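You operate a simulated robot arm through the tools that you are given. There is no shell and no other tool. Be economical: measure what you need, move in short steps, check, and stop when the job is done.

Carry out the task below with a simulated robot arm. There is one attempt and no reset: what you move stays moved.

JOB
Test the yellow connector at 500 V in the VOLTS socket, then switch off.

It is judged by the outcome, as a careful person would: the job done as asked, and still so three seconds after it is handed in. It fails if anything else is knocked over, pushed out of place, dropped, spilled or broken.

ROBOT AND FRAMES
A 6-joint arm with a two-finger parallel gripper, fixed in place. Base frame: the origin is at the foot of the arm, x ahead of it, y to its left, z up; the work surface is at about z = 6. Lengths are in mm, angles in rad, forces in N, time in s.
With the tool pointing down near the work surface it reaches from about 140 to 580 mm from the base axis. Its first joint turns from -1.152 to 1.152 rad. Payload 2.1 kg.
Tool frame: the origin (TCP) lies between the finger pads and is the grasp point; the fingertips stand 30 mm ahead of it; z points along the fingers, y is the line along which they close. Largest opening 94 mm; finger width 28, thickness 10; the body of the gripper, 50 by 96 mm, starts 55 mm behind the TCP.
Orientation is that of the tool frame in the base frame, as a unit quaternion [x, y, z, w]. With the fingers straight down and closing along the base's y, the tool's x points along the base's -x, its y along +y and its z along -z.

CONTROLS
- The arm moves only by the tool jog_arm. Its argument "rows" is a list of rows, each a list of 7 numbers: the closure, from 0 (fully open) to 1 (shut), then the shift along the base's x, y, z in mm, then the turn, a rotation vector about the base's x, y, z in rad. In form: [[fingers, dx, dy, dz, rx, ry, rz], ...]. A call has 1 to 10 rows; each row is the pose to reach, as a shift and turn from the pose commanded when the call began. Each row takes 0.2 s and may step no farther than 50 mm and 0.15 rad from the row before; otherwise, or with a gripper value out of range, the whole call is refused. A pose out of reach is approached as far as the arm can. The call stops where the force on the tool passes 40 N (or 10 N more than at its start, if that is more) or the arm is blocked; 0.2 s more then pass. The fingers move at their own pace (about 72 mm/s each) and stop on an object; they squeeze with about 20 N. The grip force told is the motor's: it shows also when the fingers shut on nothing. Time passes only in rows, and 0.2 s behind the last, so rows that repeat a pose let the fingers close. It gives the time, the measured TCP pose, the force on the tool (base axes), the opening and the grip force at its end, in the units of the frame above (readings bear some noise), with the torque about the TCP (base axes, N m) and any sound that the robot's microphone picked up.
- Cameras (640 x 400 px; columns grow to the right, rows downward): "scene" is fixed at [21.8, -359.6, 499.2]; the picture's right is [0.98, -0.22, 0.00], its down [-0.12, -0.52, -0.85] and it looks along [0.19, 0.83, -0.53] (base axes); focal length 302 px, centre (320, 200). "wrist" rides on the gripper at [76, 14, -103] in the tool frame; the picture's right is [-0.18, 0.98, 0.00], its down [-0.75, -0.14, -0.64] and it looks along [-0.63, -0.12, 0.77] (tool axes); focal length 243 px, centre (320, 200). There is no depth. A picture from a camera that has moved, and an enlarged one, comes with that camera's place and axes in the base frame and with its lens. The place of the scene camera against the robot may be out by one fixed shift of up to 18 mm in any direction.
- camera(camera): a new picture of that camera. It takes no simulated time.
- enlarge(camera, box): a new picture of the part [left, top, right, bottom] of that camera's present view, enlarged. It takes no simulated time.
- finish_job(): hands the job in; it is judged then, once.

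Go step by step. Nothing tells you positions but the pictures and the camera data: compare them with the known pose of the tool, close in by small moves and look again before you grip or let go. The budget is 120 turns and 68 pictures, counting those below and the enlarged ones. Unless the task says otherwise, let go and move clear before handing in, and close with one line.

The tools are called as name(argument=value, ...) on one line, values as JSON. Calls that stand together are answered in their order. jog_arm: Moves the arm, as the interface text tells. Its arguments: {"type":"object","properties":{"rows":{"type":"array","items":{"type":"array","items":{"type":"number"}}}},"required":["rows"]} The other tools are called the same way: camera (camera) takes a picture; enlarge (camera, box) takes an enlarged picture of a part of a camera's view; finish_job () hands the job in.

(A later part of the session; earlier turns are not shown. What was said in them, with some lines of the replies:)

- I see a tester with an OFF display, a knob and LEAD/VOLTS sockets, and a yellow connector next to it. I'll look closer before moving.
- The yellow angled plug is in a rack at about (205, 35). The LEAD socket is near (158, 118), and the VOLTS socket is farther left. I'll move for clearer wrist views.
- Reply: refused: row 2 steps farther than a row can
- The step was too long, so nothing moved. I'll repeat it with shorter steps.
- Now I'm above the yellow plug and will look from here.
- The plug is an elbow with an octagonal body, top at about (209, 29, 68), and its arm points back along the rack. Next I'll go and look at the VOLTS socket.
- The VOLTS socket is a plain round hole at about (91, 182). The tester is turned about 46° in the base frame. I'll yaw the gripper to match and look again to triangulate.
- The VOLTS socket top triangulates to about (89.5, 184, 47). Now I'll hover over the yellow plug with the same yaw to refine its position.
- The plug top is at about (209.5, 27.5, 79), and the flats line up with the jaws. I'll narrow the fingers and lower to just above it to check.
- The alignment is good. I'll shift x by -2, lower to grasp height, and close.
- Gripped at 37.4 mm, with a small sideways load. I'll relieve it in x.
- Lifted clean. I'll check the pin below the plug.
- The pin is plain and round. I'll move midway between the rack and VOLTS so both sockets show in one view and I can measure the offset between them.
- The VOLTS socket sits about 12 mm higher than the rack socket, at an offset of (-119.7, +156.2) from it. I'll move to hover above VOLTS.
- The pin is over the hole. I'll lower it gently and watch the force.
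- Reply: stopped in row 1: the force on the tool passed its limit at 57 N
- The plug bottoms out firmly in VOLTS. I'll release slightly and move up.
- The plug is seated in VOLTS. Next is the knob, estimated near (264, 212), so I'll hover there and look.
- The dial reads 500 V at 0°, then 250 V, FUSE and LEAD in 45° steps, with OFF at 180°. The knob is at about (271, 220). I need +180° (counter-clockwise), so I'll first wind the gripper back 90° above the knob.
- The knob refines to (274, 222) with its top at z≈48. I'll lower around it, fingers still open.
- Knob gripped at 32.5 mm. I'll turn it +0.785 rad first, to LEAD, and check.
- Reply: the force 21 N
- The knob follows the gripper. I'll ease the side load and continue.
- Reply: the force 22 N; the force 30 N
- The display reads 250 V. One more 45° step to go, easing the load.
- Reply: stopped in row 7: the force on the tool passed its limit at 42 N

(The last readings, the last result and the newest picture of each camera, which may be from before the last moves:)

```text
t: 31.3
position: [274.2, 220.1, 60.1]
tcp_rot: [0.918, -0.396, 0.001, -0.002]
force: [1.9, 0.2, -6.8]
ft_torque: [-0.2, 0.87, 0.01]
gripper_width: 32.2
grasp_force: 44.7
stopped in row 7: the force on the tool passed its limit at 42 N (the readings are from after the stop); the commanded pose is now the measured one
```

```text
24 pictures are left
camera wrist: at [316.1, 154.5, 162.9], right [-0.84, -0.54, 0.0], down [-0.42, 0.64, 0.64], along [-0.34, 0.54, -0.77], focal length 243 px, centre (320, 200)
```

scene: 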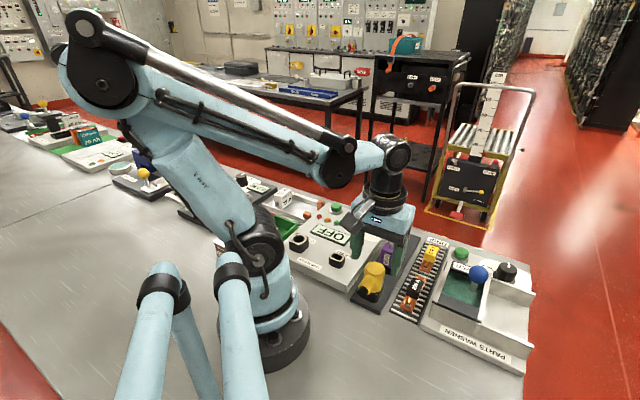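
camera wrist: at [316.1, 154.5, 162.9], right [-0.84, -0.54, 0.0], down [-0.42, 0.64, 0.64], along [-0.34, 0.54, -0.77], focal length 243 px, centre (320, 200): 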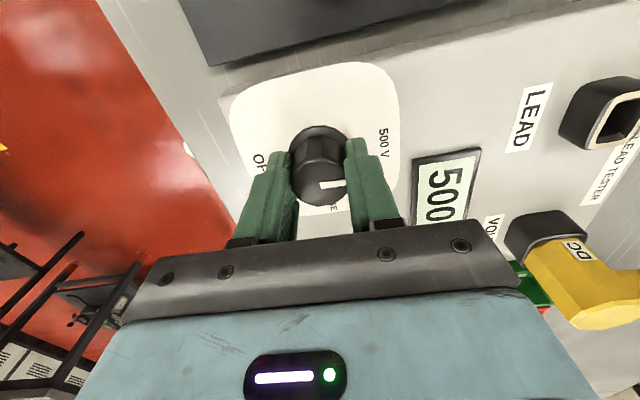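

The display shows 500 V. I'll release, rise, and head toward the green button.

jog_arm(rows=[[0.5, 0, 0, 0, 0, 0, 0], [0.42, 0, 0, 0, 0, 0, 0], [0.42, 0, 0, 20, 0, 0, 0], [0.42, 0, 0, 50, 0, 0, 0], [0.42, -10, 30, 70, 0, 0, 0], [0.7, -30, 60, 70, 0, 0, 0], [1, -61, 88, 70, 0, 0, 0], [1, -61, 88, 70, 0, 0, 0]])

camera(camera="wrist")

```text
t: 33.1
position: [213.2, 309.6, 130.1]
tcp_rot: [0.918, -0.397, 0.002, -0.002]
force: [0.0, 0.0, 0.0]
ft_torque: [0.02, 0.03, -0.01]
gripper_width: 0.0
grasp_force: 20.3
```

```text
23 pictures are left
camera wrist: at [254.4, 244.0, 232.7], right [-0.84, -0.54, 0.0], down [-0.42, 0.64, 0.64], along [-0.34, 0.54, -0.77], focal length 243 px, centre (320, 200)
```

wrist: 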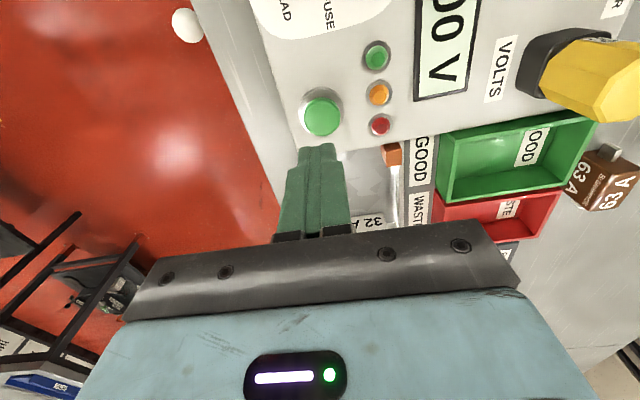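

The button is at about (214.5, 307.8, 35). I'll lower the closed fingers onto it in small steps.

jog_arm(rows=[[1, 1, -0.5, -30, 0, 0, 0], [1, 1, -0.5, -50, 0, 0, 0], [1, 1, -0.5, -58, 0, 0, 0], [1, 1, -0.5, -62, 0, 0, 0], [1, 1, -0.5, -62, 0, 0, 0]])

enlarge(camera="scene", box=[280, 160, 400, 260])

```text
t: 34.3
position: [215.0, 308.0, 68.9]
tcp_rot: [0.918, -0.397, 0.001, -0.003]
force: [-0.7, 1.5, 3.5]
ft_torque: [0.01, 0.04, 0.03]
gripper_width: 0.0
grasp_force: 19.8
heard: click
```

```text
4.00 times, centred on (340, 210) of scene
camera zoom: at [21.8, -359.6, 499.2], right [0.98, -0.22, 0.0], down [-0.12, -0.52, -0.85], along [0.19, 0.83, -0.53], focal length 1210 px, centre (240, 160)
```

zoom: 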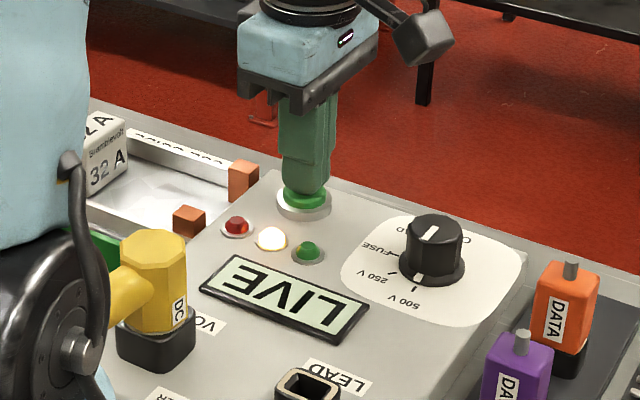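

A click, and the display reads LIVE with the amber lamp lit. I'll hold here while the test runs.

jog_arm(rows=[[1, 0, 0, 0, 0, 0, 0], [1, 0, 0, 0, 0, 0, 0], [1, 0, 0, 0, 0, 0, 0], [1, 0, 0, 0, 0, 0, 0], [1, 0, 0, 0, 0, 0, 0], [1, 0, 0, 0, 0, 0, 0], [1, 0, 0, 0, 0, 0, 0], [1, 0, 0, 0, 0, 0, 0]])

enlarge(camera="scene", box=[280, 160, 400, 260])

```text
t: 36.1
position: [215.7, 307.7, 68.6]
tcp_rot: [0.918, -0.397, 0.001, -0.003]
force: [-1.0, 1.0, 2.5]
ft_torque: [0.03, 0.03, 0.01]
gripper_width: 0.0
grasp_force: 19.7
```

```text
4.00 times, centred on (340, 210) of scene
camera zoom: at [21.8, -359.6, 499.2], right [0.98, -0.22, 0.0], down [-0.12, -0.52, -0.85], along [0.19, 0.83, -0.53], focal length 1210 px, centre (240, 160)
```

zoom: 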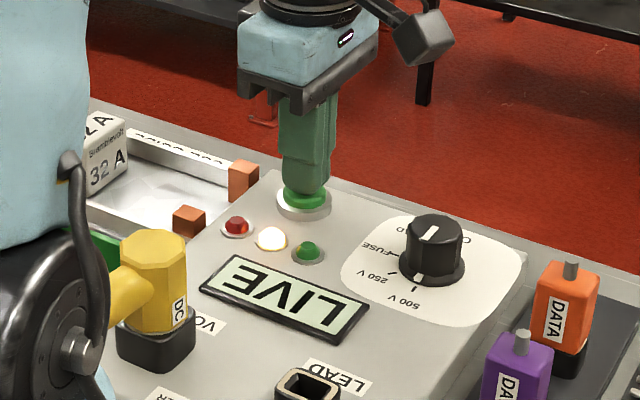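

Still LIVE, so I'll keep holding.

jog_arm(rows=[[1, 0, 0, 0, 0, 0, 0], [1, 0, 0, 0, 0, 0, 0], [1, 0, 0, 0, 0, 0, 0], [1, 0, 0, 0, 0, 0, 0], [1, 0, 0, 0, 0, 0, 0], [1, 0, 0, 0, 0, 0, 0], [1, 0, 0, 0, 0, 0, 0], [1, 0, 0, 0, 0, 0, 0], [1, 0, 0, 0, 0, 0, 0], [1, 0, 0, 0, 0, 0, 0]])

enlarge(camera="scene", box=[280, 160, 400, 260])

```text
t: 38.3
position: [215.2, 307.4, 68.6]
tcp_rot: [0.918, -0.397, 0.001, -0.002]
force: [-0.2, -0.6, 3.8]
ft_torque: [-0.03, 0.03, -0.01]
gripper_width: 0.2
grasp_force: 19.7
```

```text
4.00 times, centred on (340, 210) of scene
camera zoom: at [21.8, -359.6, 499.2], right [0.98, -0.22, 0.0], down [-0.12, -0.52, -0.85], along [0.19, 0.83, -0.53], focal length 1210 px, centre (240, 160)
```

zoom: 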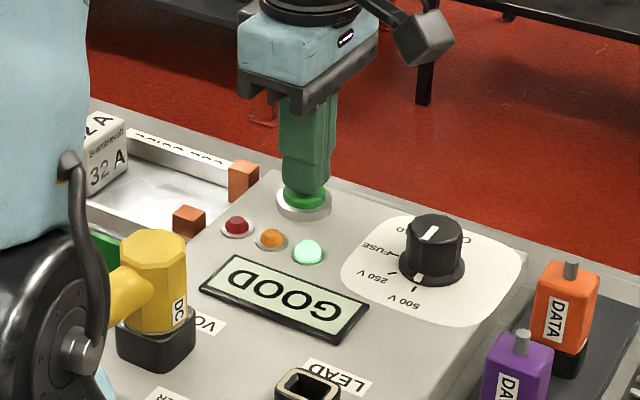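

The result is GOOD, with the green lamp lit. I'll lift off, open, and return to the knob to switch off.

jog_arm(rows=[[1, 0, 0, 25, 0, 0, 0], [0.7, 0, 0, 62, 0, 0, 0], [0.42, 20, -30, 62, 0, 0, 0], [0.42, 40, -60, 62, 0, 0, 0], [0.42, 60, -87.5, 62, 0, 0, 0], [0.42, 60, -87.5, 40, 0, 0, 0], [0.42, 60, -87.5, 15, 0, 0, 0], [0.42, 60, -87.5, -8, 0, 0, 0], [0.42, 60, -87.5, -8, 0, 0, 0]])

camera(camera="wrist")

```text
t: 40.3
position: [273.8, 219.9, 60.2]
tcp_rot: [0.918, -0.397, 0.001, -0.002]
force: [0.7, 0.1, 0.5]
ft_torque: [0.0, -0.01, -0.06]
gripper_width: 54.5
grasp_force: 0.0
```

```text
19 pictures are left
camera wrist: at [315.3, 154.3, 162.2], right [-0.84, -0.54, 0.0], down [-0.42, 0.64, 0.64], along [-0.34, 0.54, -0.77], focal length 243 px, centre (320, 200)
```

wrist: 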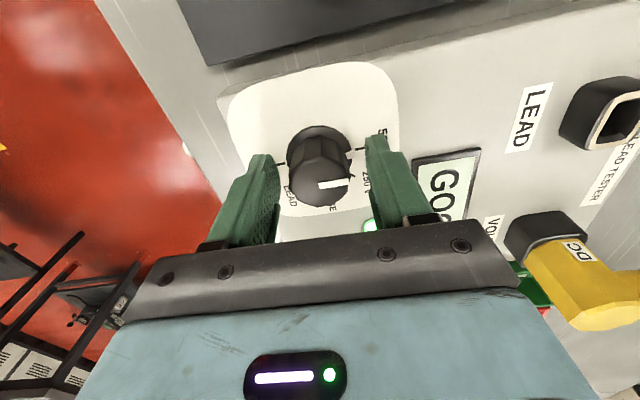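

Positioned on the knob, which is still at 500 V. I'll grip it and turn back.

jog_arm(rows=[[0.6, 0, 0, 0, 0, 0, 0], [0.75, 0, 0, 0, 0, 0, 0], [0.8, 0, 0, 0, 0, 0, 0], [0.8, 0, 0, 0, 0, 0, 0], [0.8, 0, 0, 0, 0, 0, -0.13], [0.8, 0, 0, 0, 0, 0, -0.26], [0.8, 0, 0, 0, 0, 0, -0.39], [0.8, 0, 0, 0, 0, 0, -0.52], [0.8, 0, 0, 0, 0, 0, -0.65], [0.8, 0, 0, 0, 0, 0, -0.785]])

```text
t: 42.5
position: [274.7, 220.3, 60.6]
tcp_rot: [-0.696, 0.718, -0.001, 0.0]
force: [-7.3, 2.0, -25.8]
ft_torque: [0.71, 0.26, 0.02]
gripper_width: 32.3
grasp_force: 45.0
```

jog_arm(rows=[[0.8, -0.3, 0, -0.7, 0, 0, 0], [0.8, -0.3, 0, -0.7, 0, 0, -0.13], [0.8, -0.3, 0, -0.7, 0, 0, -0.26], [0.8, -0.3, 0, -0.7, 0, 0, -0.39], [0.8, -0.3, 0, -0.7, 0, 0, -0.52], [0.8, -0.3, 0, -0.7, 0, 0, -0.65], [0.8, -0.3, 0, -0.7, 0, 0, -0.785]])

```text
t: 44.1
position: [274.5, 221.0, 60.3]
tcp_rot: [-0.368, 0.93, -0.001, -0.001]
force: [-22.3, 2.2, -11.2]
ft_torque: [0.5, -0.01, 0.06]
gripper_width: 32.3
grasp_force: 44.9
```

jog_arm(rows=[[0.8, -1, 0, -0.3, 0, 0, 0], [0.8, -1, 0, -0.3, 0, 0, -0.13], [0.8, -1, 0, -0.3, 0, 0, -0.26], [0.8, -1, 0, -0.3, 0, 0, -0.39], [0.8, -1, 0, -0.3, 0, 0, -0.52], [0.8, -1, 0, -0.3, 0, 0, -0.65], [0.8, -1, 0, -0.3, 0, 0, -0.785]])

```text
t: 45.7
position: [273.8, 221.7, 59.9]
tcp_rot: [0.016, 1.0, 0.0, -0.001]
force: [-15.1, 19.4, 25.6]
ft_torque: [0.13, -0.59, 0.03]
gripper_width: 32.3
grasp_force: 44.9
```

jog_arm(rows=[[0.8, -0.5, 0.8, 0.8, 0, 0, 0], [0.8, -0.5, 0.8, 0.8, 0, 0, -0.13], [0.8, -0.5, 0.8, 0.8, 0, 0, -0.26], [0.8, -0.5, 0.8, 0.8, 0, 0, -0.39], [0.8, -0.5, 0.8, 0.8, 0, 0, -0.52], [0.8, -0.5, 0.8, 0.8, 0, 0, -0.65], [0.8, -0.5, 0.8, 0.8, 0, 0, -0.75], [0.8, -0.5, 0.8, 0.8, 0, 0, -0.75]])

camera(camera="wrist")

```text
t: 47.5
position: [274.5, 219.8, 60.9]
tcp_rot: [0.381, 0.924, -0.001, 0.0]
force: [14.4, 13.6, -29.5]
ft_torque: [0.21, -0.1, 0.01]
gripper_width: 32.0
grasp_force: 45.1
```

```text
18 pictures are left
camera wrist: at [229.4, 285.3, 162.8], right [0.82, 0.57, 0.0], down [0.43, -0.63, 0.64], along [0.36, -0.53, -0.77], focal length 243 px, centre (320, 200)
```

wrist: 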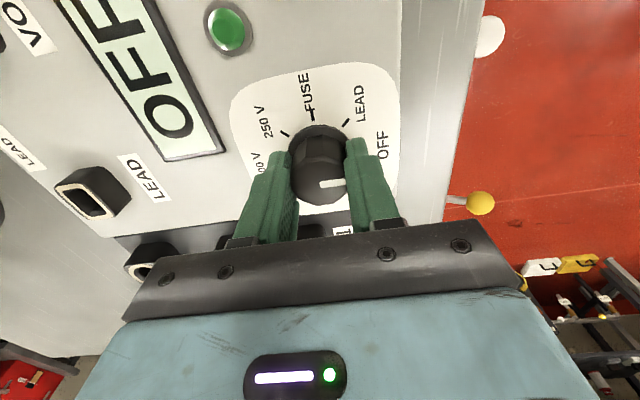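

The display reads OFF. I'll release, rise clear, and verify.

jog_arm(rows=[[0.6, 0, 0, 0, 0, 0, 0], [0.42, 0, 0, 0, 0, 0, 0], [0.42, 0, 0, 0, 0, 0, 0], [0.42, 0, 0, 20, 0, 0, 0], [0.42, 0, 0, 60, 0, 0, 0], [0.42, 0, 0, 100, 0, 0, 0], [0.42, 20, 20, 140, 0, 0, 0], [0.42, 20, 20, 140, 0, 0, 0]])

camera(camera="scene")

enlarge(camera="scene", box=[270, 180, 430, 310])

```text
t: 49.3
position: [295.3, 241.4, 201.1]
tcp_rot: [0.38, 0.925, -0.003, -0.001]
force: [-0.4, 1.1, -0.5]
ft_torque: [0.03, 0.02, 0.01]
gripper_width: 54.5
grasp_force: 0.1
```

```text
17 pictures are left
```

scene: 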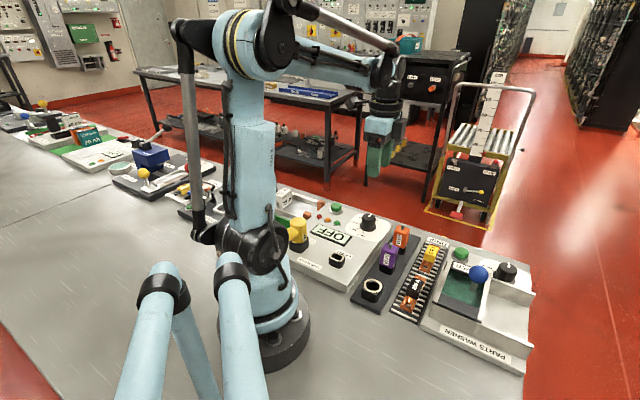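

```text
3.08 times, centred on (350, 245) of scene
camera zoom: at [21.8, -359.6, 499.2], right [0.98, -0.22, 0.0], down [-0.12, -0.52, -0.85], along [0.19, 0.83, -0.53], focal length 930 px, centre (228, 62)
```

zoom: 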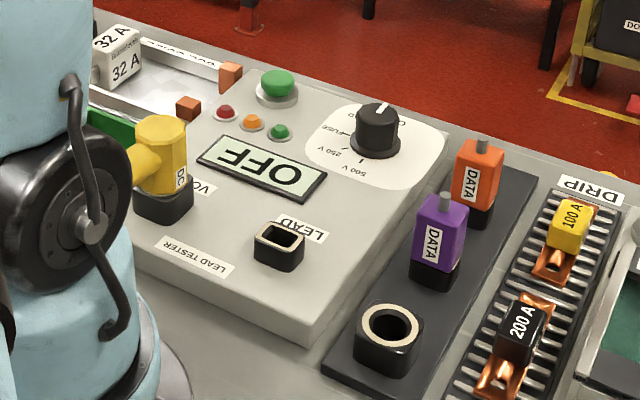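

The tester reads OFF with the knob back at OFF, the yellow plug is seated in VOLTS, nothing else has moved, and the arm is clear. I'm handing in.

finish_job()

```text
The job is handed in.
```

The yellow connector was tested at 500 V in the VOLTS socket and the result was GOOD; the tester is now switched off, with the connector left in the socket.
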